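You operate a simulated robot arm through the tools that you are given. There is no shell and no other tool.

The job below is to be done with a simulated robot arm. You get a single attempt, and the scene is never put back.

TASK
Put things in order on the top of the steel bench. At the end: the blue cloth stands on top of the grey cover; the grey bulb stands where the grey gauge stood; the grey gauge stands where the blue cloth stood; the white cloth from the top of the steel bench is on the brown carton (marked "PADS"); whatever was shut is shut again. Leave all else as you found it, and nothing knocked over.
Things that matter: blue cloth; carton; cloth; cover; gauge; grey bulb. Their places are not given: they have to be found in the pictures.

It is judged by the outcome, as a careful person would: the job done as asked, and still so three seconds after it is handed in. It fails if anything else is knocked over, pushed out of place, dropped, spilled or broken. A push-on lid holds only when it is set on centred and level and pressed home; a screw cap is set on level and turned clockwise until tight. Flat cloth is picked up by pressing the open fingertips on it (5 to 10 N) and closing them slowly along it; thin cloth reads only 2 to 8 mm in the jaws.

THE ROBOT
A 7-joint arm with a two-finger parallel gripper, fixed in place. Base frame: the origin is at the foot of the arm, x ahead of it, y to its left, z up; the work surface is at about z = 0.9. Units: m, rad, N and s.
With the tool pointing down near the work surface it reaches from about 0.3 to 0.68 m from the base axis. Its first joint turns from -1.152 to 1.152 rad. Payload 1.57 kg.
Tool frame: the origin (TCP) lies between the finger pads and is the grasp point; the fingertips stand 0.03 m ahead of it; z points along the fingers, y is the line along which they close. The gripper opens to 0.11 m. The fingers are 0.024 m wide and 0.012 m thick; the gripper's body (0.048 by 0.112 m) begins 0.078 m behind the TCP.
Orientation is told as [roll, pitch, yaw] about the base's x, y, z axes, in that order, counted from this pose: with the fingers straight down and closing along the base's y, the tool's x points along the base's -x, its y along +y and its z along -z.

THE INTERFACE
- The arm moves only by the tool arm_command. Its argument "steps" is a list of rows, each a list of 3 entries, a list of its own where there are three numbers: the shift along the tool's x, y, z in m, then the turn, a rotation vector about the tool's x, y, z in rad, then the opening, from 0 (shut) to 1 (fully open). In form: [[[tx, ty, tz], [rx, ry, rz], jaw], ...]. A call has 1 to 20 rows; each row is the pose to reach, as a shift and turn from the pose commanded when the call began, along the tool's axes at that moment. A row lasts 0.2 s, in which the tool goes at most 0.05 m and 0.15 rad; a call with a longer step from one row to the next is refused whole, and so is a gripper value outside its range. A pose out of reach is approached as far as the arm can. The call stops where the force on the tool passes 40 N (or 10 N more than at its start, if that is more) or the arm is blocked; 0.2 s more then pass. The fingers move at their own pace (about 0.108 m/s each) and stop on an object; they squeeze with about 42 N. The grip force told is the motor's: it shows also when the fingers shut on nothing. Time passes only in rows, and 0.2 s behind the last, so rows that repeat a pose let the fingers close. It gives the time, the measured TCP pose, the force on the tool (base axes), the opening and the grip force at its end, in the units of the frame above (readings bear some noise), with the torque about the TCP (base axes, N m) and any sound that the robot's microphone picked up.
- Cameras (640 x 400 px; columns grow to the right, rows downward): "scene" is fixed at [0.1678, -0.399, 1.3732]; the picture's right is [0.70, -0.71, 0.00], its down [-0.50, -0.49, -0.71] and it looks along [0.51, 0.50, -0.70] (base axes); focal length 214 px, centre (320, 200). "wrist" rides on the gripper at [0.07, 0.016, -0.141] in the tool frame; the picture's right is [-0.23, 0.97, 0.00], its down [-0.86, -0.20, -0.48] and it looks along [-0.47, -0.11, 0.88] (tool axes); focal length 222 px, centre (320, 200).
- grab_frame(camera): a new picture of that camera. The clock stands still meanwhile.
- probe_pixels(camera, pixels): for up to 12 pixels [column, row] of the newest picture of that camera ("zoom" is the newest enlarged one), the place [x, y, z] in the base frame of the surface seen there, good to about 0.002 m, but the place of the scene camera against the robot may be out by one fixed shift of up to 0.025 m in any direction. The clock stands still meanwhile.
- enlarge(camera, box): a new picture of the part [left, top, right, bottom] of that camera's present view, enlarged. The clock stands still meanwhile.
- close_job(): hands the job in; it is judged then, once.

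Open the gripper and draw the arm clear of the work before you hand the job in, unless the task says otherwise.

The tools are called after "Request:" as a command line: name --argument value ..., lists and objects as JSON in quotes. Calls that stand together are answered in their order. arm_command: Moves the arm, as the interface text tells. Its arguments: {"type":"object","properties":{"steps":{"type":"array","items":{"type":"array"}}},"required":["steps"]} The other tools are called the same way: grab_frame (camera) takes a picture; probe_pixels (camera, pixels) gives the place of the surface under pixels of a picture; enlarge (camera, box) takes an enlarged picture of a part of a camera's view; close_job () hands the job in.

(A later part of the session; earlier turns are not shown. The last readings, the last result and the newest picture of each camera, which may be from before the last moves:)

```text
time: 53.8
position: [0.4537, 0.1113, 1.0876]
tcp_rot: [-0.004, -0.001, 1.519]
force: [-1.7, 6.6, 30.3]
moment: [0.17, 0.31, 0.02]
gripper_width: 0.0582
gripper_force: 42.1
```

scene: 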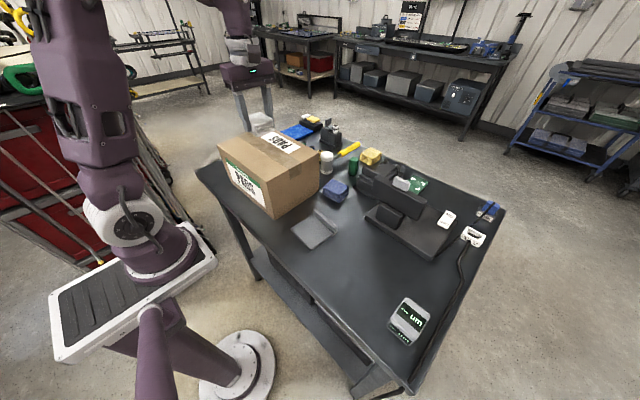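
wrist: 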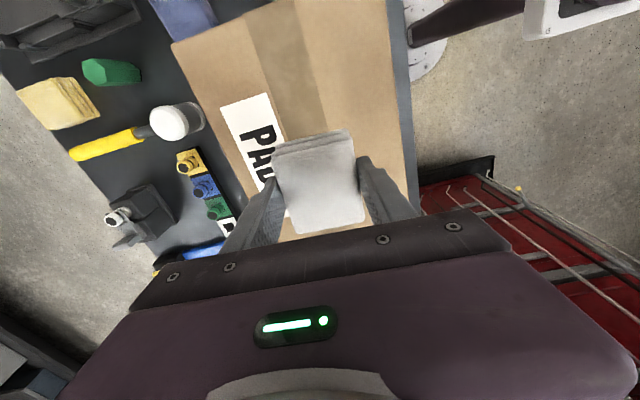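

Contact at TCP 1.0875 (30 N now). I ease off 1.5 mm, open the fingers slowly and rise.

Request:
arm_command --steps '[[[0, 0, -0.0015], [0, 0, 0], 0.3], [[0, 0, -0.0015], [0, 0, 0], 0.5], [[0, 0, -0.0015], [0, 0, 0], 0.65], [[0, 0, -0.0015], [0, 0, 0], 0.8], [[0, 0, -0.0015], [0, 0, 0], 0.8], [[0, 0, -0.03], [0, 0, 0], 0.8], [[0, 0, -0.07], [0, 0, 0], 0.8], [[0, 0, -0.11], [0, 0, 0], 1], [[0, 0, -0.13], [0, 0, 0], 1]]'

Request:
grab_frame --camera "wrist"

Request:
grab_frame --camera "scene"

```text
time: 55.8
position: [0.4548, 0.1106, 1.2202]
tcp_rot: [0.0, 0.0, 1.519]
force: [0.4, -0.2, -0.4]
moment: [0.0, -0.02, 0.01]
gripper_width: 0.11
gripper_force: 0.1
```

```text
taken
```

wrist: 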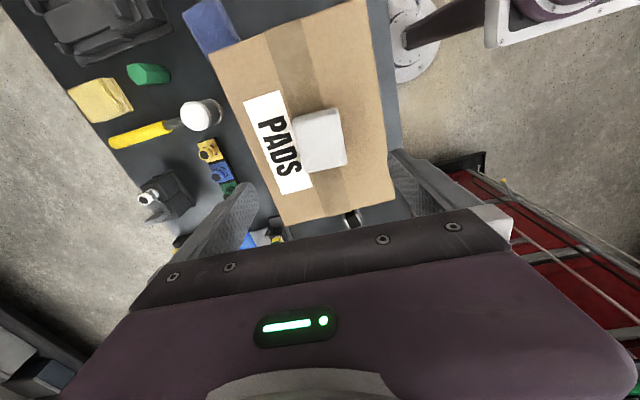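

```text
taken
```

scene: 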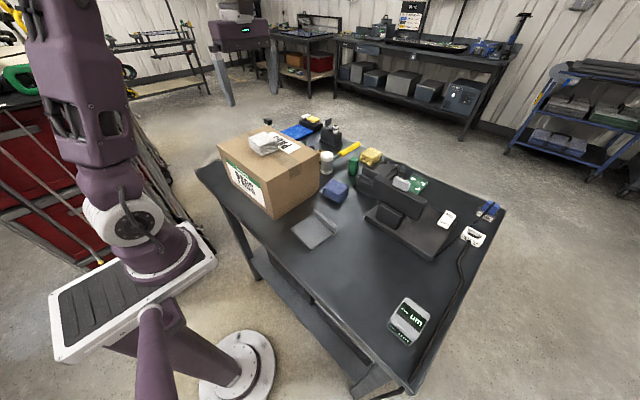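

The white cloth now lies on the carton (scene 265,143). Next I measure the blue cloth: move to (0.5,−0.27,1.21) for a clear wrist view.

Request:
arm_command --steps '[[[0.04, -0.007, 0], [0, 0, 0], 1], [[0.08, -0.014, 0], [0, 0, 0], 1], [[0.12, -0.021, 0], [0, 0, 0], 1], [[0.16, -0.028, 0], [0, 0, 0], 1], [[0.2, -0.035, 0], [0, 0, 0], 1], [[0.24, -0.042, 0], [0, 0, 0], 1], [[0.28, -0.049, 0], [0, 0, 0], 1], [[0.32, -0.056, 0], [0, 0, 0], 1], [[0.36, -0.063, 0.01], [0, 0, 0], 1], [[0.38, -0.064, 0.01], [0, 0, 0], 1], [[0.38, -0.064, 0.01], [0, 0, 0], 1]]'

Request:
grab_frame --camera "wrist"

Request:
enlarge --camera "wrist" --box '[280, 150, 400, 230]'

```text
time: 58.2
position: [0.4998, -0.2708, 1.2087]
tcp_rot: [0.0, 0.002, 1.519]
force: [0.1, 0.3, -0.3]
moment: [0.0, 0.0, 0.01]
gripper_width: 0.11
gripper_force: 0.1
```

```text
taken
```

wrist: 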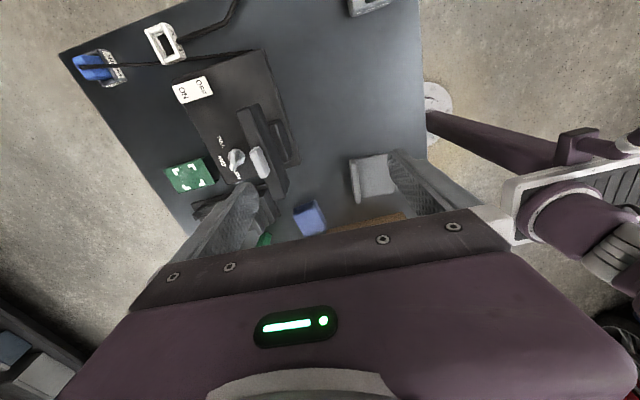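

```text
5.00 times, centred on (340, 190) of wrist
```

zoom: 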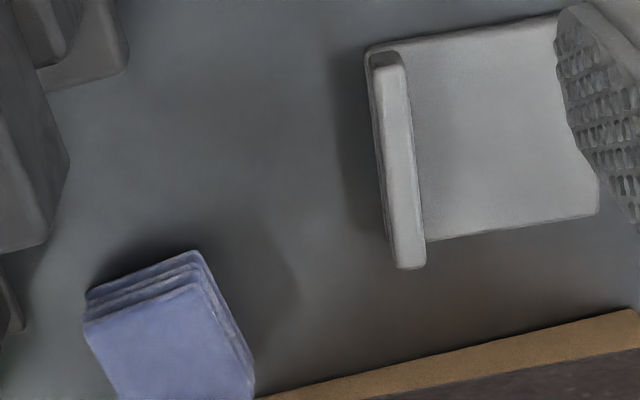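

I probe the visible corners of the blue stack here, then shift the view to get the hidden corner.

Request:
probe_pixels --camera "wrist" --pixels '[[294, 216], [316, 208], [325, 226], [310, 217], [293, 208], [315, 201], [327, 225], [300, 225]]'

Request:
arm_command --steps '[[[0.0, 0.03, -0.03], [0, 0, 0], 1], [[0.03, 0.05, -0.05], [0, 0, 0], 1], [[0.05, 0.06, -0.05], [0, 0, 0], 1], [[0.05, 0.06, -0.05], [0, 0, 0], 1]]'

Request:
grab_frame --camera "wrist"

Request:
enlarge --camera "wrist" --box '[240, 150, 360, 230]'

```text
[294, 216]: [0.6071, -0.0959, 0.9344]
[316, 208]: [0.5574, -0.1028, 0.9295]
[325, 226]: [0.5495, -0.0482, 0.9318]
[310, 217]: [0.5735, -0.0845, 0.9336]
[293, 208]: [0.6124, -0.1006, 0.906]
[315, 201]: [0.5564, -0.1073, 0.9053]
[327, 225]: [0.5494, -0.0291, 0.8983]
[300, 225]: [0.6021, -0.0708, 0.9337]
```

```text
time: 59.2
position: [0.4474, -0.2988, 1.2549]
tcp_rot: [-0.001, 0.001, 1.519]
force: [0.7, 0.5, -1.1]
moment: [0.0, 0.02, -0.02]
gripper_width: 0.1099
gripper_force: 0.0
out of reach, approached as far as the arm can: row 2, 3, 4
```

```text
taken
```

wrist: 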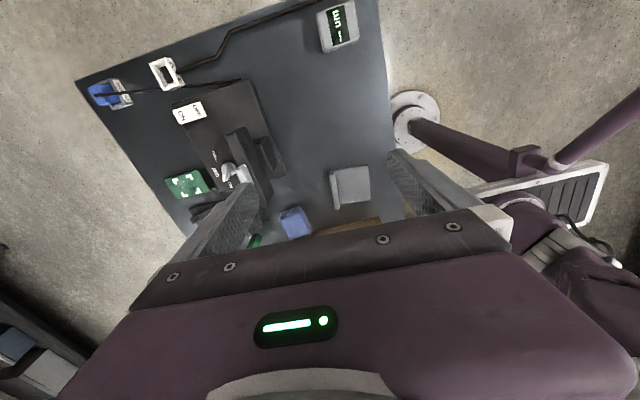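

```text
5.00 times, centred on (300, 190) of wrist
```

zoom: 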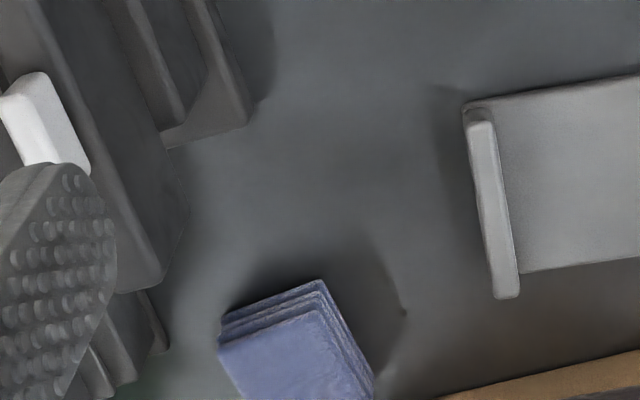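

The blue stack's top is rotated about +8°. For precise numbers I take a yaw‑0 view from (0.45,−0.1,1.22).

Request:
arm_command --steps '[[[-0.018, 0.001, 0.003], [0, 0, 0.138], 1], [[-0.036, 0.002, 0.006], [0, 0, 0.276], 1], [[-0.054, 0.003, 0.009], [0, 0, 0.414], 1], [[-0.072, 0.004, 0.012], [0, 0, 0.552], 1], [[-0.09, 0.005, 0.015], [0, 0, 0.69], 1], [[-0.108, 0.006, 0.018], [0, 0, 0.828], 1], [[-0.126, 0.007, 0.021], [0, 0, 0.966], 1], [[-0.144, 0.008, 0.024], [0, 0, 1.104], 1], [[-0.162, 0.009, 0.027], [0, 0, 1.242], 1], [[-0.18, 0.01, 0.03], [0, 0, 1.38], 1], [[-0.2, 0.01, 0.035], [0, 0, 1.519], 1], [[-0.2, 0.01, 0.035], [0, 0, 1.519], 1]]'

Request:
grab_frame --camera "wrist"

Request:
enlarge --camera "wrist" --box '[320, 130, 420, 220]'

```text
time: 61.8
position: [0.4467, -0.0963, 1.2164]
tcp_rot: [-0.001, 0.001, -0.001]
force: [0.2, 0.2, -0.3]
moment: [0.03, 0.01, 0.04]
gripper_width: 0.1101
gripper_force: 0.0
```

```text
taken
```

wrist: 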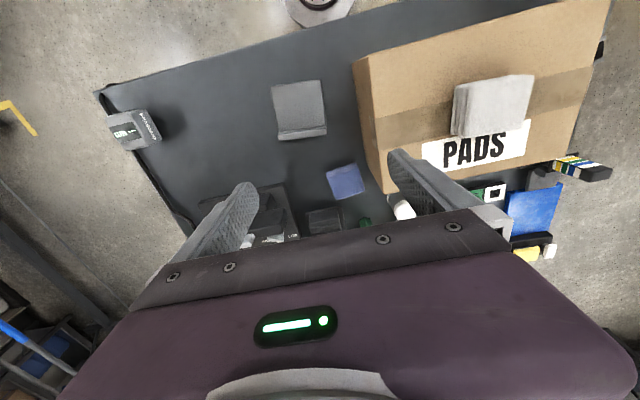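

```text
4.44 times, centred on (370, 175) of wrist
```

zoom: 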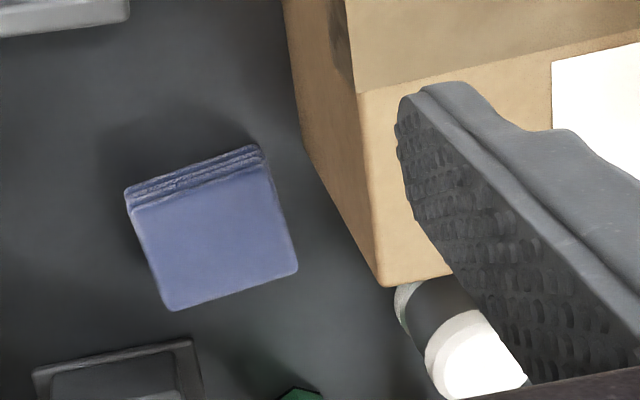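

I probe the blue stack's top corners and base using the enlarged view directly.

Request:
probe_pixels --camera "zoom" --pixels '[[138, 218], [262, 174], [290, 264], [172, 302], [215, 240], [128, 190], [255, 148], [200, 200], [150, 260], [278, 220], [230, 285], [100, 190]]'

```text
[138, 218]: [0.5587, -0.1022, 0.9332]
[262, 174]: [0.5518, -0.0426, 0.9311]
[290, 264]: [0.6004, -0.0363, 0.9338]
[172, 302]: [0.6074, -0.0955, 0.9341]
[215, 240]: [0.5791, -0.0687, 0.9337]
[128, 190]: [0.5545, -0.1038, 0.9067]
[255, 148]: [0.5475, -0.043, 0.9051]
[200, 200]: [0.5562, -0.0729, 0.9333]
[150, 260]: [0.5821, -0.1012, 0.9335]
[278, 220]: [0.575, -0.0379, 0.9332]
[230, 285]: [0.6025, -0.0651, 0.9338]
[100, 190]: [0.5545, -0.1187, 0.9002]
```

Blue cloth: centre (0.578, −0.069), rotated +7°, about 57 × 67 mm. I move above it, turning to yaw ≈ 1.69 so the jaws close across its short side.

Request:
arm_command --steps '[[[-0.011, 0.0023, 0.005], [0, 0, -0.141], 1], [[-0.022, 0.0045, 0.01], [0, 0, -0.282], 1], [[-0.033, 0.0068, 0.015], [0, 0, -0.423], 1], [[-0.044, 0.009, 0.02], [0, 0, -0.564], 1], [[-0.055, 0.0113, 0.025], [0, 0, -0.705], 1], [[-0.066, 0.0135, 0.03], [0, 0, -0.846], 1], [[-0.077, 0.0158, 0.035], [0, 0, -0.987], 1], [[-0.088, 0.018, 0.04], [0, 0, -1.128], 1], [[-0.099, 0.0203, 0.045], [0, 0, -1.269], 1], [[-0.11, 0.0225, 0.05], [0, 0, -1.41], 1], [[-0.121, 0.0248, 0.055], [0, 0, -1.551], 1], [[-0.1313, 0.0273, 0.06], [0, 0, -1.692], 0.8], [[-0.1313, 0.0273, 0.08], [0, 0, -1.692], 0.8], [[-0.1313, 0.0273, 0.08], [0, 0, -1.692], 0.8]]'

Request:
grab_frame --camera "wrist"

Request:
grab_frame --camera "scene"

```text
time: 64.8
position: [0.5774, -0.0698, 1.1367]
tcp_rot: [0.001, 0.001, 1.691]
force: [0.3, -0.2, -0.6]
moment: [-0.02, -0.01, 0.0]
gripper_width: 0.088
gripper_force: 0.1
```

```text
taken
```

wrist: 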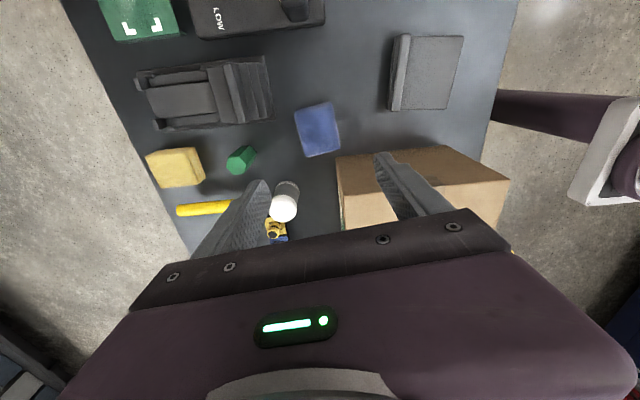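

```text
taken
```

scene: 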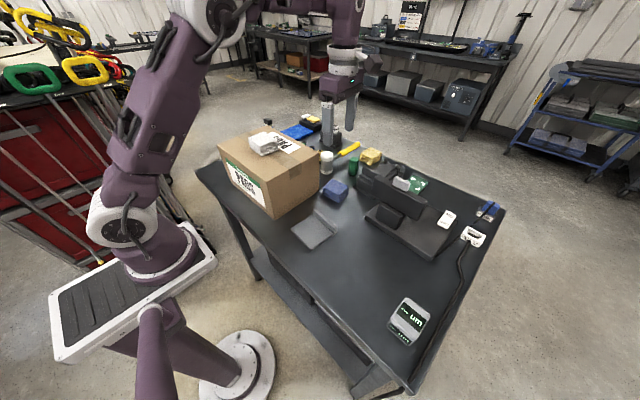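

Good overhead view. I probe the neighbours (green hex, mallet, dark device) to check the finger clearance and enlarge the dark device.

Request:
probe_pixels --camera "wrist" --pixels '[[250, 150], [243, 165], [270, 110], [262, 125], [285, 185], [335, 175], [318, 130], [298, 118], [308, 153], [339, 145]]'

Request:
enlarge --camera "wrist" --box '[120, 40, 290, 150]'

Request:
enlarge --camera "wrist" --box '[370, 20, 480, 120]'

```text
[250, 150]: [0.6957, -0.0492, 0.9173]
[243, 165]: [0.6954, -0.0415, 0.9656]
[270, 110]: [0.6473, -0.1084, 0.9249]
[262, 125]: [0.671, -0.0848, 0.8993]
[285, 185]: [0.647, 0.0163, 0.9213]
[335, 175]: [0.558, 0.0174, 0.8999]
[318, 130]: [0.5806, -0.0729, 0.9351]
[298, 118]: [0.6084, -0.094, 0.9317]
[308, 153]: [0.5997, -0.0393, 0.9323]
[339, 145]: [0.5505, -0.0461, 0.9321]
```

```text
3.64 times, centred on (205, 95) of wrist
```

zoom: 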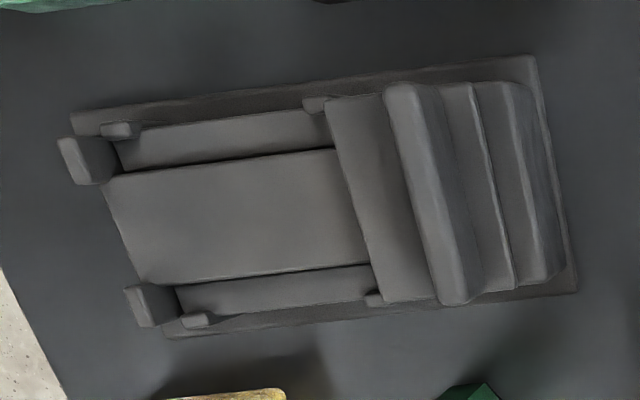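

```text
4.00 times, centred on (425, 70) of wrist
```

zoom: 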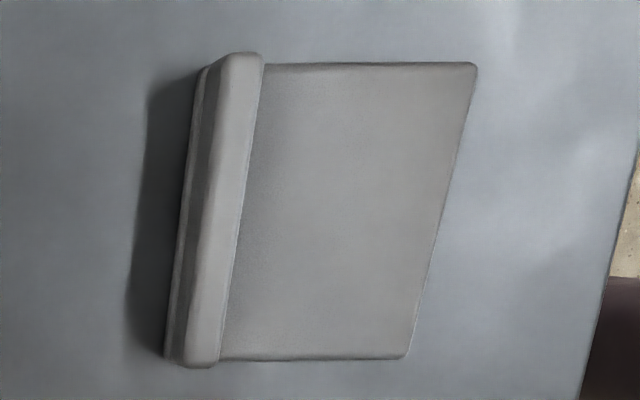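

The dark device has rails, a plate between them and a ridge, somewhat like a box with a slide. I probe its height profile.

Request:
probe_pixels --camera "wrist" --pixels '[[236, 92], [250, 90], [260, 90], [220, 95], [183, 98], [158, 103], [180, 78], [191, 120], [140, 84], [204, 69], [199, 63], [271, 117]]'

```text
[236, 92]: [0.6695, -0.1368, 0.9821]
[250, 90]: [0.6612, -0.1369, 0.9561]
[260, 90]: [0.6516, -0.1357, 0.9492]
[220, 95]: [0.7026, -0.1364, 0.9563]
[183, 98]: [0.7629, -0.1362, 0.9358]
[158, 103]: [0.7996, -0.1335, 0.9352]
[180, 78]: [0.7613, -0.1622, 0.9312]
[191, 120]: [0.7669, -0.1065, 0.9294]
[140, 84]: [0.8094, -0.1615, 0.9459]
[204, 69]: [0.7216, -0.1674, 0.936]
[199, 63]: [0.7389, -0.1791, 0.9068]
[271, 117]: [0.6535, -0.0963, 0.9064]
```

This is a box with a sliding lid: the front part (x 0.645–0.715, lid z 0.956 with a ridge to 0.982) can slide back along the rails to the stops at x≈0.81 — the bulb is surely inside. First I finish the blue cloth: clearances are fine, so I descend over it.

Request:
arm_command --steps '[[[0, 0, 0.04], [0, 0, 0], 0.8], [[0, 0, 0.08], [0, 0, 0], 0.8], [[0, 0, 0.12], [0, 0, 0], 0.8], [[0, 0, 0.155], [0, 0, 0], 0.8], [[0, 0, 0.18], [0, 0, 0], 0.8], [[0, 0, 0.194], [0, 0, 0], 0.8], [[0, 0, 0.194], [0, 0, 0], 0.8], [[0, 0, 0.194], [0, 0, 0], 0.6], [[0, 0, 0.194], [0, 0, 0], 0.4], [[0, 0, 0.194], [0, 0, 0], 0.3], [[0, 0, 0.194], [0, 0, 0], 0.2], [[0, 0, 0.194], [0, 0, 0], 0.2]]'

Request:
grab_frame --camera "scene"

```text
time: 67.4
position: [0.5772, -0.0681, 0.9416]
tcp_rot: [0.002, 0.001, 1.694]
force: [0.0, -0.8, -0.7]
moment: [0.01, 0.04, 0.0]
gripper_width: 0.0582
gripper_force: 41.8
```

```text
taken
```

scene: 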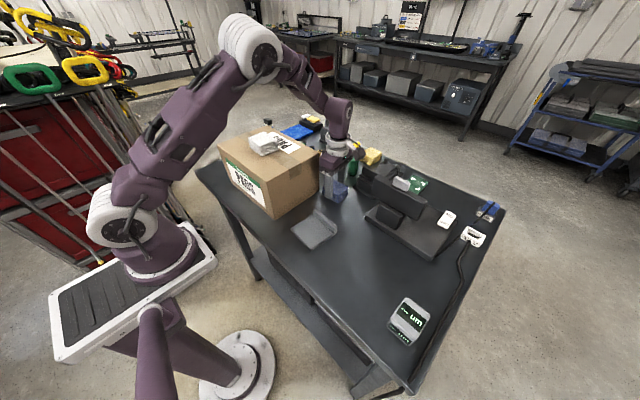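

The blue cloth is gripped (58 mm); its place is TCP (0.577, −0.068), turned +7°. I lift it and carry it over the cover's flat part at (0.407, −0.129), turning it to align with the plate.

Request:
arm_command --steps '[[[0, 0, -0.01], [0, 0, 0], 0.2], [[0, 0, -0.04], [0, 0, 0], 0.2], [[0, 0, -0.08], [0, 0, 0], 0.2], [[0.01, 0, -0.12], [0, 0, 0], 0.2], [[0.03, 0.03, -0.12], [0, 0, 0.05], 0.2], [[0.0395, 0.06, -0.12], [0, 0, 0.1], 0.2], [[0.0395, 0.1, -0.12], [0, 0, 0.15], 0.2], [[0.0395, 0.14, -0.12], [0, 0, 0.2], 0.2], [[0.0395, 0.1764, -0.12], [0, 0, 0.228], 0.2], [[0.0395, 0.1764, -0.12], [0, 0, 0.228], 0.2]]'

Request:
grab_frame --camera "scene"

Request:
grab_frame --camera "wrist"

```text
time: 69.6
position: [0.4076, -0.1322, 1.0647]
tcp_rot: [0.0, 0.001, 1.465]
force: [-0.3, -0.9, 0.2]
moment: [0.01, 0.0, 0.03]
gripper_width: 0.0587
gripper_force: 41.8
```

```text
taken
```

scene: 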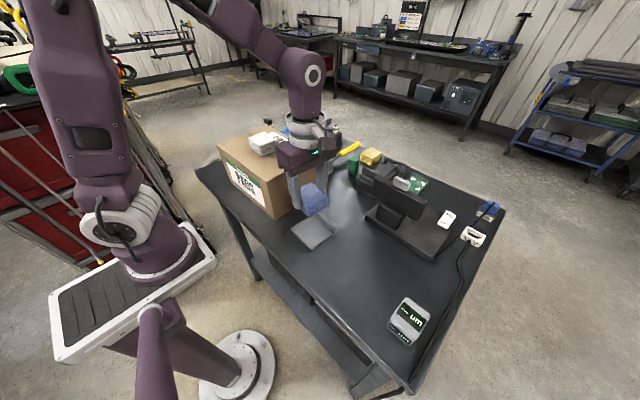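

```text
taken
```

wrist: 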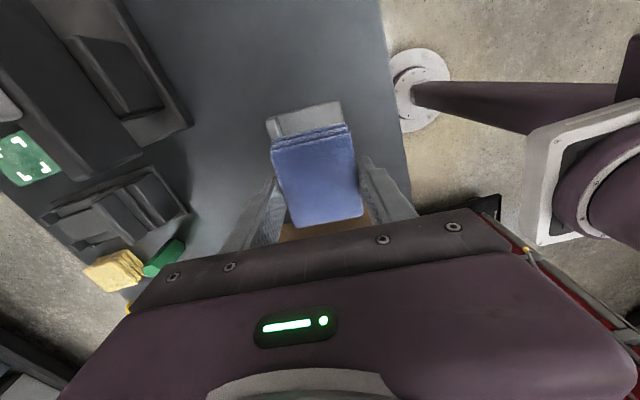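

It is over the plate. I lower to just above contact (expected TCP z≈0.9526).

Request:
arm_command --steps '[[[-0.004, 0, 0.03], [0, 0, 0], 0.2], [[-0.004, 0, 0.06], [0, 0, 0], 0.2], [[-0.004, 0, 0.085], [0, 0, 0], 0.2], [[-0.004, 0, 0.1], [0, 0, 0], 0.2], [[-0.004, 0, 0.107], [0, 0, 0], 0.2], [[-0.004, 0, 0.11], [0, 0, 0], 0.2], [[-0.004, 0, 0.111], [0, 0, 0], 0.2], [[-0.004, 0, 0.111], [0, 0, 0], 0.2]]'

Request:
enlarge --camera "scene" --box '[270, 170, 370, 260]'

```text
time: 71.4
position: [0.4062, -0.1278, 0.9511]
tcp_rot: [0.0, 0.001, 1.463]
force: [0.6, -0.1, -0.5]
moment: [0.0, 0.01, 0.01]
gripper_width: 0.0586
gripper_force: 41.2
```

```text
4.44 times, centred on (320, 215) of scene
```

zoom: 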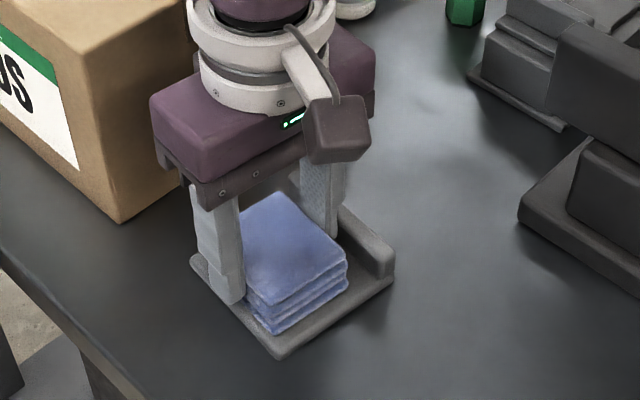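

The stack is just above the plate, the far finger clear of the ridge. I go down in 1 mm steps to contact.

Request:
arm_command --steps '[[[0, 0, 0.001], [0, 0, 0], 0.2], [[0, 0, 0.001], [0, 0, 0], 0.2]]'

Request:
arm_command --steps '[[[0, 0, 0.001], [0, 0, 0], 0.2], [[0, 0, 0.001], [0, 0, 0], 0.2]]'

```text
time: 72.0
position: [0.4074, -0.1274, 0.9512]
tcp_rot: [-0.001, 0.003, 1.464]
force: [-5.3, -5.4, 21.5]
moment: [-0.1, 0.2, -0.05]
gripper_width: 0.0581
gripper_force: 41.8
```

```text
time: 72.6
position: [0.408, -0.127, 0.9522]
tcp_rot: [-0.001, 0.002, 1.462]
force: [-3.7, 0.6, 14.1]
moment: [0.13, 0.16, 0.02]
gripper_width: 0.0583
gripper_force: 41.6
stopped in row 2: the force on the tool passed its limit at 41 N (the readings are from after the stop); the commanded pose is now the measured one
```

Contact is made. I ease off 1 mm, open by only about 4 mm per finger (ridge nearby), and rise.

Request:
arm_command --steps '[[[0, 0, -0.001], [0, 0, 0], 0.4], [[0, 0, -0.001], [0, 0, 0], 0.57], [[0, 0, -0.001], [0, 0, 0], 0.6], [[0, 0, -0.001], [0, 0, 0], 0.6], [[0, 0, -0.02], [0, 0, 0], 0.6], [[0, 0, -0.05], [0, 0, 0], 0.6], [[0, 0, -0.09], [0, 0, 0], 0.6], [[0, 0, -0.13], [0, 0, 0], 0.6], [[0, 0, -0.17], [0, 0, 0], 0.6], [[0, 0, -0.21], [0, 0, 0], 0.6], [[0, 0, -0.25], [0, 0, 0], 0.6]]'

Request:
grab_frame --camera "scene"

Request:
enlarge --camera "scene" --box '[270, 170, 370, 260]'

Request:
grab_frame --camera "wrist"

```text
time: 75.0
position: [0.4087, -0.1258, 1.2016]
tcp_rot: [-0.003, 0.001, 1.465]
force: [-0.1, -1.0, 0.1]
moment: [0.03, 0.0, 0.0]
gripper_width: 0.0661
gripper_force: 0.1
```

```text
taken
```

scene: 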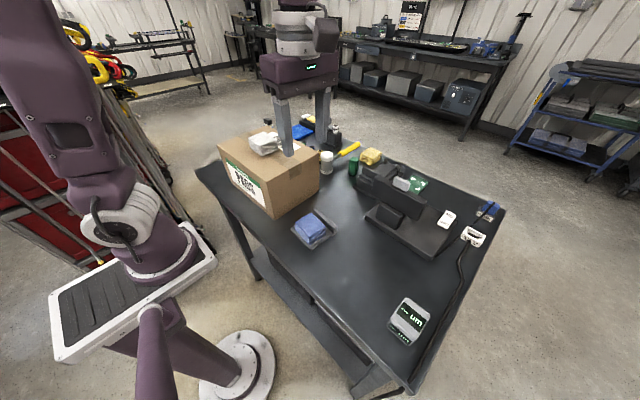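

```text
4.44 times, centred on (320, 215) of scene
```

zoom: 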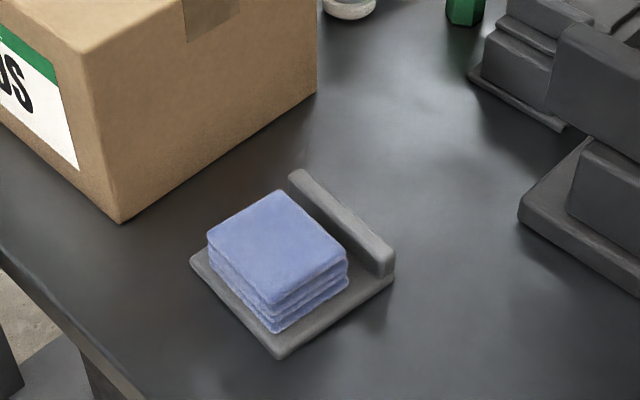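

```text
taken
```

wrist: 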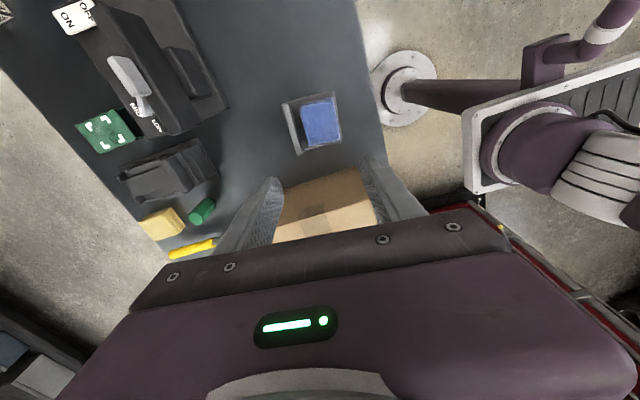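

The blue cloth now stands on the cover, level and within the plate. Now I study the sliding box at wrist (168,172) in this view.

Request:
enlarge --camera "wrist" --box '[105, 125, 230, 215]'

```text
4.44 times, centred on (168, 170) of wrist
```

zoom: 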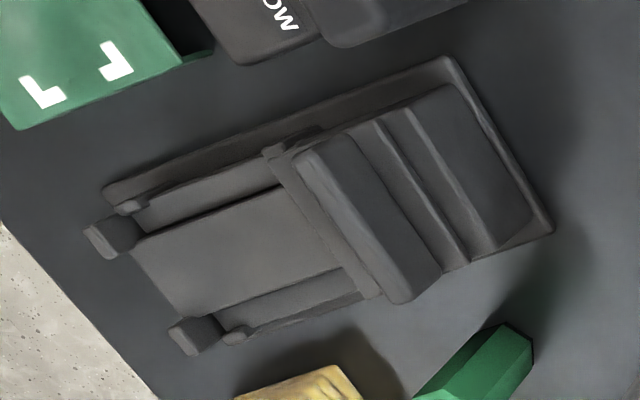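

I probe the ridge ends, box edges, rails and stops in this enlarged view.

Request:
probe_pixels --camera "zoom" --pixels '[[312, 168], [400, 292], [355, 200], [372, 140], [440, 255], [405, 120], [480, 240], [440, 100], [525, 215], [290, 170], [370, 285], [545, 220]]'

Request:
probe_pixels --camera "zoom" --pixels '[[360, 170], [420, 230], [395, 165], [440, 190], [480, 160], [270, 155], [300, 130], [115, 235], [200, 335], [240, 240], [210, 200], [290, 300]]'

```text
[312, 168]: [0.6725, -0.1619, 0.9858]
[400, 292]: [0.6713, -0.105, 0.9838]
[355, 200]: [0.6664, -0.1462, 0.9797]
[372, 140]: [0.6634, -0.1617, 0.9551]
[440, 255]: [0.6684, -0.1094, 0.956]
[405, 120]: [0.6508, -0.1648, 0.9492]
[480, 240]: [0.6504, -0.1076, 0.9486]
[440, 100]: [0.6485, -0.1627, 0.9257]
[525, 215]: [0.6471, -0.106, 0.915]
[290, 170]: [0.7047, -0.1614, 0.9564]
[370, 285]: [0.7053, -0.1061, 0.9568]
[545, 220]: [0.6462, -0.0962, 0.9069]
```

```text
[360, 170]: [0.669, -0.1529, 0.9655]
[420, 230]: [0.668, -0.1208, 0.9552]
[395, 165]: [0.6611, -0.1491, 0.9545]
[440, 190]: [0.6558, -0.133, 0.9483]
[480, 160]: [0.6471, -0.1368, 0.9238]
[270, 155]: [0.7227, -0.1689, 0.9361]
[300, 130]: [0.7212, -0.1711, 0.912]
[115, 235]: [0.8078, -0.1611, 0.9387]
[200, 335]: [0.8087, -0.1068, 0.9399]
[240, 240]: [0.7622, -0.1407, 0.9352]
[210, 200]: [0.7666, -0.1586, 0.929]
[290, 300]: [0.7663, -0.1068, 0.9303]
```

The box is aligned with x, centre y −0.134: body front x 0.647, lid x 0.66–0.71 at z 0.956, ridge x≈0.667–0.68 up to 0.984. I look at it once more from the scene side without the arm in front.

Request:
enlarge --camera "scene" --box '[352, 152, 412, 200]'

Request:
probe_pixels --camera "zoom" --pixels '[[180, 180], [150, 215], [140, 250], [120, 290], [110, 320], [250, 130], [300, 110], [200, 230]]'

```text
8.33 times, centred on (382, 176) of scene
```

zoom: 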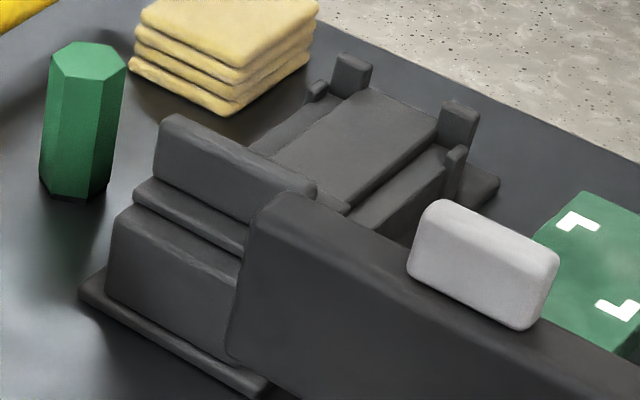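

```text
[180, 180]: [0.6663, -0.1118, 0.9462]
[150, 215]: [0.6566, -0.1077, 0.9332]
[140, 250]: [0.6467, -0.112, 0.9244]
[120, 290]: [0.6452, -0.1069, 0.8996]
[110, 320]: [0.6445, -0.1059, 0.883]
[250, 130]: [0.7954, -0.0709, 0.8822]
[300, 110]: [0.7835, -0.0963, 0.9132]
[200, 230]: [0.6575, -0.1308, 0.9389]
```

I'll grip the lid's ridge by its two ends (62 mm along y) with yaw 0 and the tool tilted forward for reach. First I turn to yaw 0 and move out to x≈0.5.

Request:
arm_command --steps '[[[0, -0.01, 0], [0, 0, 0.133], 0.8], [[0, -0.02, 0], [0, 0, 0.266], 0.8], [[0, -0.03, 0], [0, 0, 0.4], 0.8], [[0, -0.04, 0], [0, 0, 0.533], 0.8], [[0, -0.05, 0], [0, 0, 0.666], 0.8], [[0, -0.06, 0], [0, 0, 0.8], 0.8], [[0, -0.07, 0], [0, 0, 0.933], 0.8], [[0, -0.08, 0], [0, 0, 1.066], 0.8], [[0, -0.09, 0], [0, 0, 1.2], 0.8], [[0, -0.1, 0], [0, 0, 1.333], 0.8], [[-0.003, -0.1, 0], [0, 0, 1.465], 0.8], [[-0.003, -0.1, 0], [0, 0, 1.465], 0.8]]'

```text
time: 77.6
position: [0.5074, -0.1345, 1.1999]
tcp_rot: [-0.002, -0.002, -0.003]
force: [-0.7, 0.5, -0.1]
moment: [-0.03, -0.01, 0.02]
gripper_width: 0.0876
gripper_force: 0.1
```

Now I tilt forward by 0.5 rad while moving to a pre-approach at (0.62, −0.134, 1.07).

Request:
arm_command --steps '[[[-0.02, 0, 0.02], [0, -0.1, 0], 0.8], [[-0.04, 0, 0.045], [0, -0.2, 0], 0.8], [[-0.06, 0, 0.07], [0, -0.3, 0], 0.8], [[-0.08, 0, 0.09], [0, -0.4, 0], 0.8], [[-0.1, 0, 0.11], [0, -0.5, 0], 0.8], [[-0.1126, 0, 0.13], [0, -0.5, 0], 0.8], [[-0.1126, 0, 0.13], [0, -0.5, 0], 0.8]]'

Request:
grab_frame --camera "wrist"

Request:
grab_frame --camera "scene"

```text
time: 79.2
position: [0.621, -0.136, 1.0704]
tcp_rot: [-0.002, -0.503, 0.0]
force: [-0.5, -1.5, 0.1]
moment: [-0.01, 0.01, -0.03]
gripper_width: 0.0882
gripper_force: 0.1
```

```text
taken
```

wrist: 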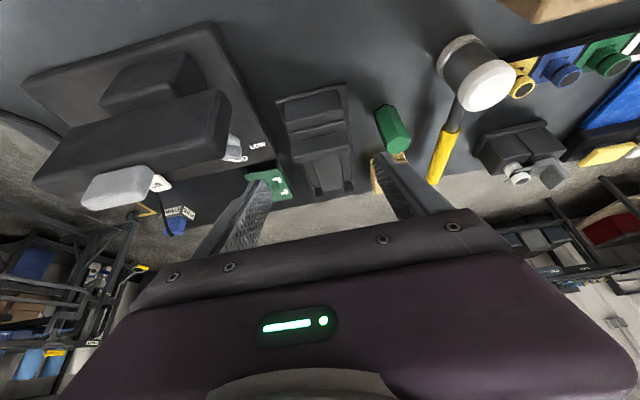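

```text
taken
```

scene: 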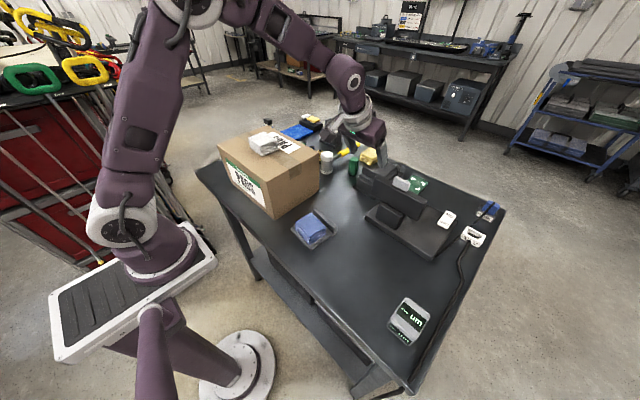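

The box is well in view at wrist (315,135). I enlarge and probe it for the ridge ends before going in.

Request:
enlarge --camera "wrist" --box '[255, 70, 385, 210]'

Request:
probe_pixels --camera "wrist" --pixels '[[294, 138], [338, 127], [315, 133], [292, 128], [340, 118], [315, 110], [288, 112], [342, 100], [315, 125], [318, 145], [325, 175], [317, 90]]'

```text
2.86 times, centred on (320, 140) of wrist
```

zoom: 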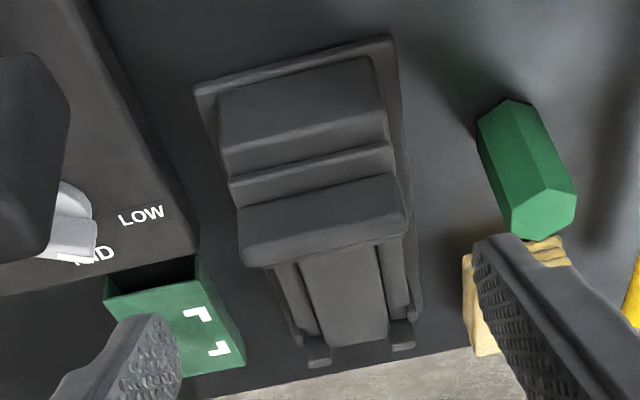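

```text
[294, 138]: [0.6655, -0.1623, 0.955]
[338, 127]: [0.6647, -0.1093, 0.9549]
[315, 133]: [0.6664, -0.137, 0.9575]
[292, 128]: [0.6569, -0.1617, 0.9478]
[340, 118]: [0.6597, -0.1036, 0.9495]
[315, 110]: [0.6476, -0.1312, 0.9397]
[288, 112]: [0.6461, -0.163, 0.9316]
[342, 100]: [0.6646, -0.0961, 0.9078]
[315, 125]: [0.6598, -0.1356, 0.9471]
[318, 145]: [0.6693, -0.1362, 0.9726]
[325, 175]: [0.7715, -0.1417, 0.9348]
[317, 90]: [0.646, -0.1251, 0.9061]
```

The ridge's front face is at x≈0.665. I advance along the tool axis so the open fingers come to either end of the ridge, tips staying above the box rim.

Request:
arm_command --steps '[[[0.0005, 0.001, 0.025], [0, 0, 0], 0.8], [[0.001, 0.002, 0.05], [0, 0, 0], 0.8], [[0.002, 0.002, 0.07], [0, 0, 0], 0.8], [[0.0024, 0.002, 0.083], [0, 0, 0], 0.8], [[0.0024, 0.002, 0.09], [0, 0, 0], 0.8], [[0.0024, 0.002, 0.09], [0, 0, 0], 0.8]]'

Request:
grab_frame --camera "wrist"

Request:
enlarge --camera "scene" --box '[340, 130, 420, 200]'

```text
time: 80.6
position: [0.662, -0.1323, 0.9907]
tcp_rot: [-0.002, -0.5, 0.001]
force: [0.3, 1.0, 0.9]
moment: [0.02, 0.04, -0.01]
gripper_width: 0.088
gripper_force: 0.1
```

```text
taken
```

wrist: 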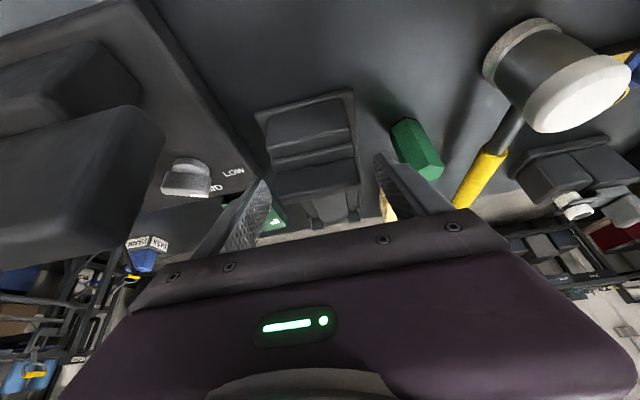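

```text
5.71 times, centred on (380, 165) of scene
```

zoom: 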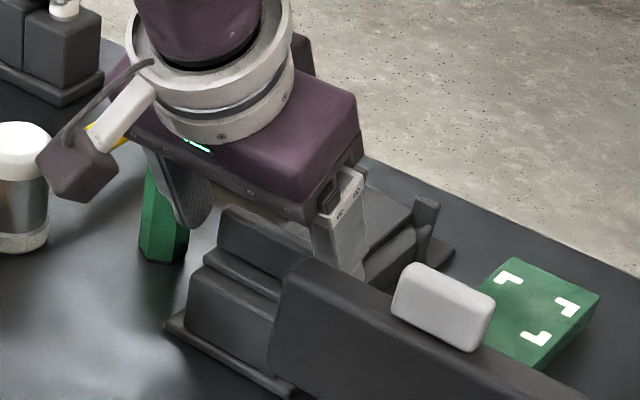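

The fingers flank the ridge. I close gently on its ends.

Request:
arm_command --steps '[[[0, 0, 0], [0, 0, 0], 0.7], [[0, 0, 0], [0, 0, 0], 0.62], [[0, 0, 0], [0, 0, 0], 0.56], [[0, 0, 0], [0, 0, 0], 0.5], [[0, 0, 0], [0, 0, 0], 0.5]]'

Request:
enlarge --camera "scene" --box '[340, 130, 420, 200]'

```text
time: 81.8
position: [0.663, -0.1337, 0.9905]
tcp_rot: [-0.002, -0.502, -0.003]
force: [2.2, -19.4, -4.1]
moment: [-0.53, -0.07, -0.43]
gripper_width: 0.0677
gripper_force: 44.7
```

```text
5.71 times, centred on (380, 165) of scene
```

zoom: 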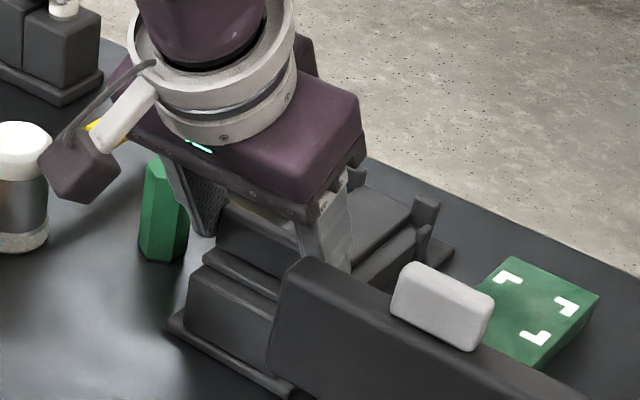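

The ridge (68 mm) is gripped, but a −19 N side force shows the tool is a bit too far to +y. I relieve it by shifting about 2 mm in −y.

Request:
arm_command --steps '[[[0, -0.001, 0], [0, 0, 0], 0.5], [[0, -0.002, 0], [0, 0, 0], 0.5], [[0, -0.002, 0], [0, 0, 0], 0.5]]'

```text
time: 82.6
position: [0.6618, -0.1344, 0.9919]
tcp_rot: [0.0, -0.5, 0.0]
force: [3.5, -13.0, -8.7]
moment: [0.19, -0.2, -0.39]
gripper_width: 0.0674
gripper_force: 44.5
```

Side force is down to −13 N. I shift another 2 mm.

Request:
arm_command --steps '[[[0, -0.001, 0], [0, 0, 0], 0.5], [[0, -0.002, 0], [0, 0, 0], 0.5], [[0, -0.002, 0], [0, 0, 0], 0.5]]'

```text
time: 83.4
position: [0.662, -0.1344, 0.9912]
tcp_rot: [0.0, -0.502, 0.002]
force: [3.2, 4.0, -4.6]
moment: [0.76, 0.42, -0.06]
gripper_width: 0.0673
gripper_force: 44.8
```

Balanced now. I try sliding the lid +x by 6 mm and read the force.

Request:
arm_command --steps '[[[-0.0026, 0, 0.0014], [0, 0, 0], 0.5], [[-0.0053, 0, 0.0029], [0, 0, 0], 0.5], [[-0.0053, 0, 0.0029], [0, 0, 0], 0.5]]'

Request:
enlarge --camera "scene" --box '[340, 130, 420, 200]'

```text
time: 84.2
position: [0.6689, -0.1351, 0.9912]
tcp_rot: [0.0, -0.503, 0.001]
force: [-0.4, 19.9, 2.5]
moment: [0.75, 1.19, 0.56]
gripper_width: 0.0673
gripper_force: 45.1
```

```text
5.71 times, centred on (380, 165) of scene
```

zoom: 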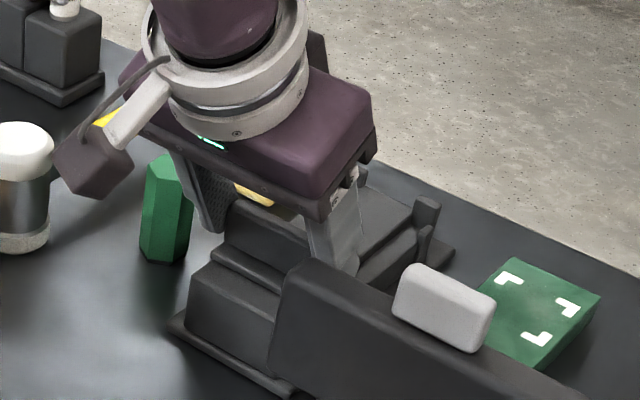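

It slid 7 mm with almost no resistance along x. I correct y slightly (+2 mm) and continue sliding back 20 mm.

Request:
arm_command --steps '[[[-0.001, 0.0015, 0.0005], [0, 0, 0], 0.5], [[-0.0044, 0.002, 0.0024], [0, 0, 0], 0.5], [[-0.0088, 0.002, 0.0048], [0, 0, 0], 0.5], [[-0.0131, 0.002, 0.0072], [0, 0, 0], 0.5], [[-0.0175, 0.002, 0.0096], [0, 0, 0], 0.5], [[-0.0175, 0.002, 0.0096], [0, 0, 0], 0.5]]'

Request:
enlarge --camera "scene" --box '[340, 130, 420, 200]'

```text
time: 85.6
position: [0.684, -0.135, 0.9914]
tcp_rot: [0.003, -0.491, 0.001]
force: [-16.1, 3.1, 13.2]
moment: [0.3, 0.56, 0.26]
gripper_width: 0.0675
gripper_force: 45.1
stopped in row 6: the force on the tool passed its limit at 41 N (the readings are from after the stop); the commanded pose is now the measured one
```

```text
5.71 times, centred on (380, 165) of scene
```

zoom: 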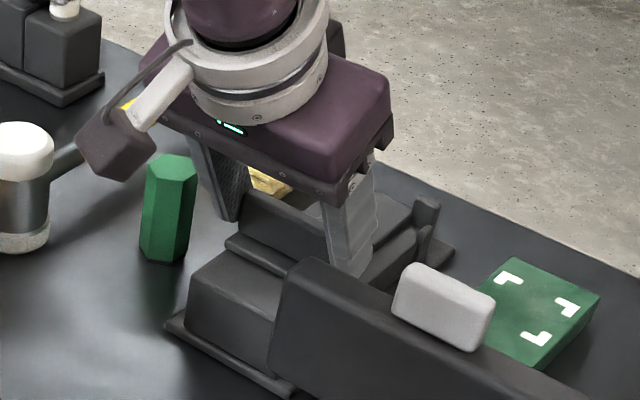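

The lid moved 22 mm, then met 41 N. I look with the wrist camera at what opened and what blocks.

Request:
grab_frame --camera "wrist"

Request:
enlarge --camera "wrist" --box '[210, 60, 440, 240]'

Request:
enlarge --camera "scene" --box '[355, 155, 395, 195]'

```text
taken
```

wrist: 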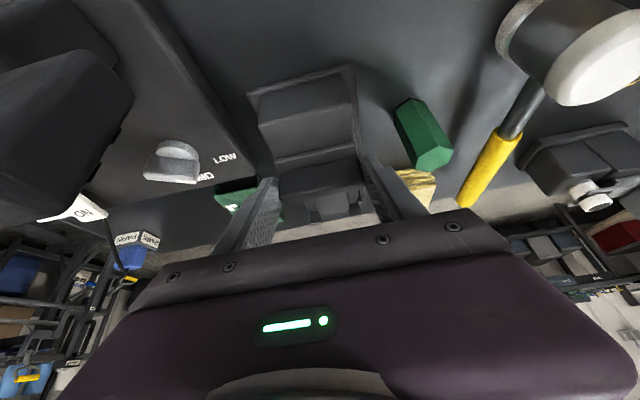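

```text
2.22 times, centred on (325, 150) of wrist
```

zoom: 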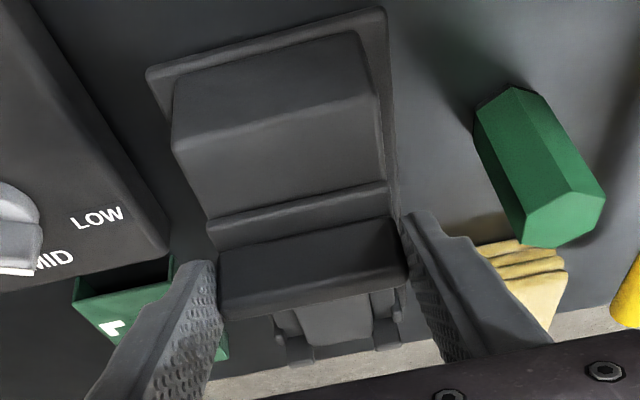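

```text
10.00 times, centred on (375, 175) of scene
```

zoom: 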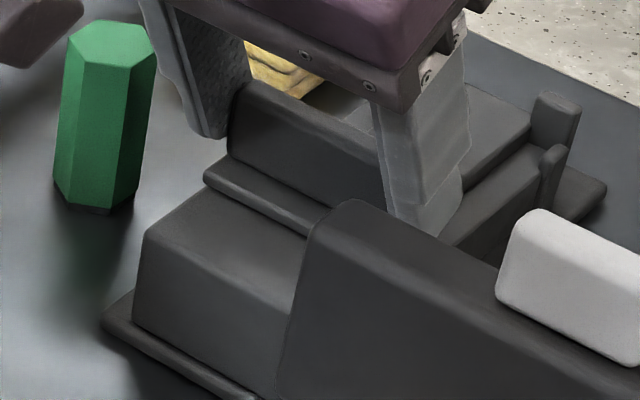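

I probe the newly exposed surface in front of the lid to see whether it is a floor or a solid top.

Request:
probe_pixels --camera "wrist" --pixels '[[300, 108], [305, 125], [310, 140], [335, 135], [280, 140], [312, 152], [315, 160], [320, 175], [290, 155], [345, 145], [330, 200], [350, 195]]'

```text
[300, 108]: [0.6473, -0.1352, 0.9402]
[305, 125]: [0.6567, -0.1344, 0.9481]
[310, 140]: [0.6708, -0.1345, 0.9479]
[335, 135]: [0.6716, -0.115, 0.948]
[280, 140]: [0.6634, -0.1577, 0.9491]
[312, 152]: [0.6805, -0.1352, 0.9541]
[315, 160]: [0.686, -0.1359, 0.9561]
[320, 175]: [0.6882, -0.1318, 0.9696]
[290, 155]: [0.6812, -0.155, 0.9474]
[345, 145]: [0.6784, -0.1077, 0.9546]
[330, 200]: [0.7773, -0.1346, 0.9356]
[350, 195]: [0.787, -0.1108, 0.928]
```

The exposed top is solid at z 0.948 so far. I try a further small push to see if there's a real stop or only a jam.

Request:
arm_command --steps '[[[0, 0, 0], [0, 0, 0], 0.5], [[0, 0, 0], [0, 0, 0], 0.5]]'

Request:
arm_command --steps '[[[-0.0009, 0, 0.0005], [0, 0, 0], 0.5], [[-0.0018, 0, 0.001], [0, 0, 0], 0.5], [[-0.0018, 0, 0.001], [0, 0, 0], 0.5]]'

```text
time: 86.2
position: [0.6827, -0.1349, 0.991]
tcp_rot: [0.002, -0.491, 0.001]
force: [-21.5, 5.4, 18.5]
moment: [0.13, 0.96, 0.2]
gripper_width: 0.0672
gripper_force: 45.1
```

```text
time: 87.0
position: [0.6856, -0.1352, 0.9899]
tcp_rot: [0.001, -0.491, 0.001]
force: [-33.4, 5.5, 17.4]
moment: [0.14, 0.28, 0.08]
gripper_width: 0.0672
gripper_force: 44.9
```

The resistance is firm (33 N): a stop after about 24 mm. I release the ridge, back off along the tool axis and look from above.

Request:
arm_command --steps '[[[0.002, 0, -0.001], [0, 0, 0], 0.5], [[0.0026, 0, -0.0014], [0, 0, 0], 0.65], [[0.0026, 0, -0.0014], [0, 0, 0], 0.8], [[0.0026, 0, -0.0014], [0, 0, 0], 0.8], [[0.0026, 0, -0.03], [0, 0, 0], 0.8], [[0.0026, 0, -0.07], [0, 0, 0], 0.8], [[0.0026, 0, -0.1], [0, 0, 0], 0.8], [[0.01, 0, -0.12], [0, 0, 0], 0.8]]'

Request:
grab_frame --camera "wrist"

Request:
enlarge --camera "wrist" --box '[230, 60, 400, 220]'

Request:
grab_frame --camera "scene"

Request:
enlarge --camera "scene" --box '[352, 152, 412, 200]'

```text
time: 88.8
position: [0.6217, -0.1369, 1.0919]
tcp_rot: [0.001, -0.491, 0.0]
force: [0.8, 0.4, -0.4]
moment: [0.0, -0.03, -0.02]
gripper_width: 0.0878
gripper_force: 0.1
```

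```text
taken
```

wrist: 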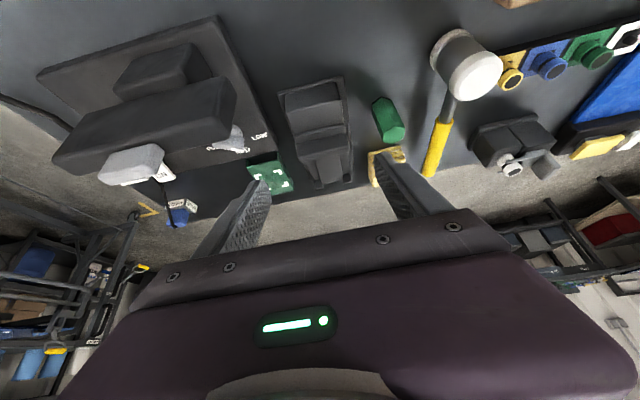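

```text
2.50 times, centred on (315, 140) of wrist
```

zoom: 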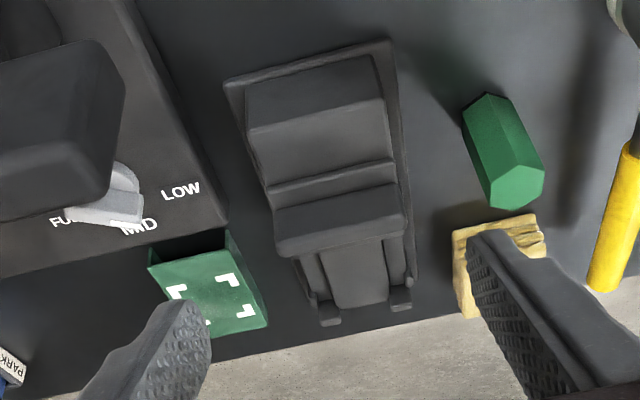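

```text
taken
```

scene: 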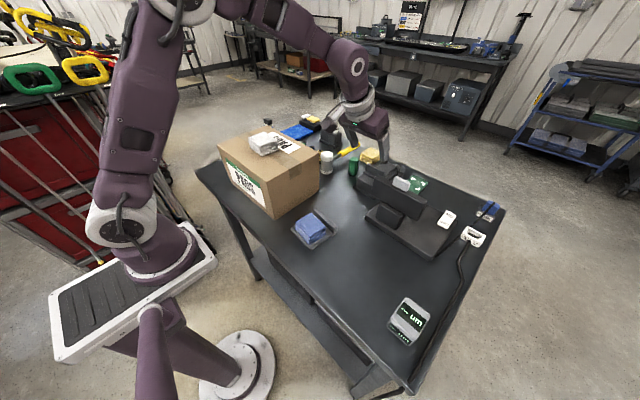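

```text
8.33 times, centred on (382, 176) of scene
```

zoom: 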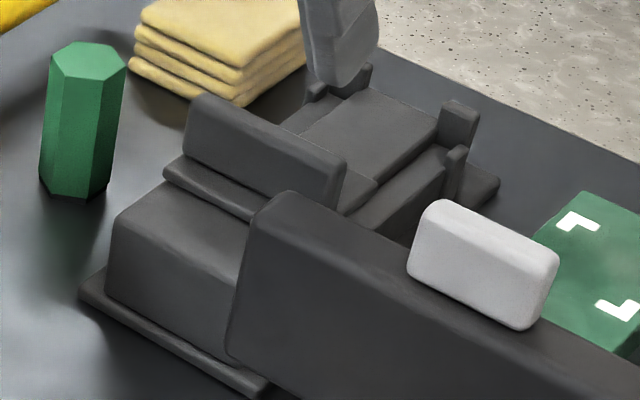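

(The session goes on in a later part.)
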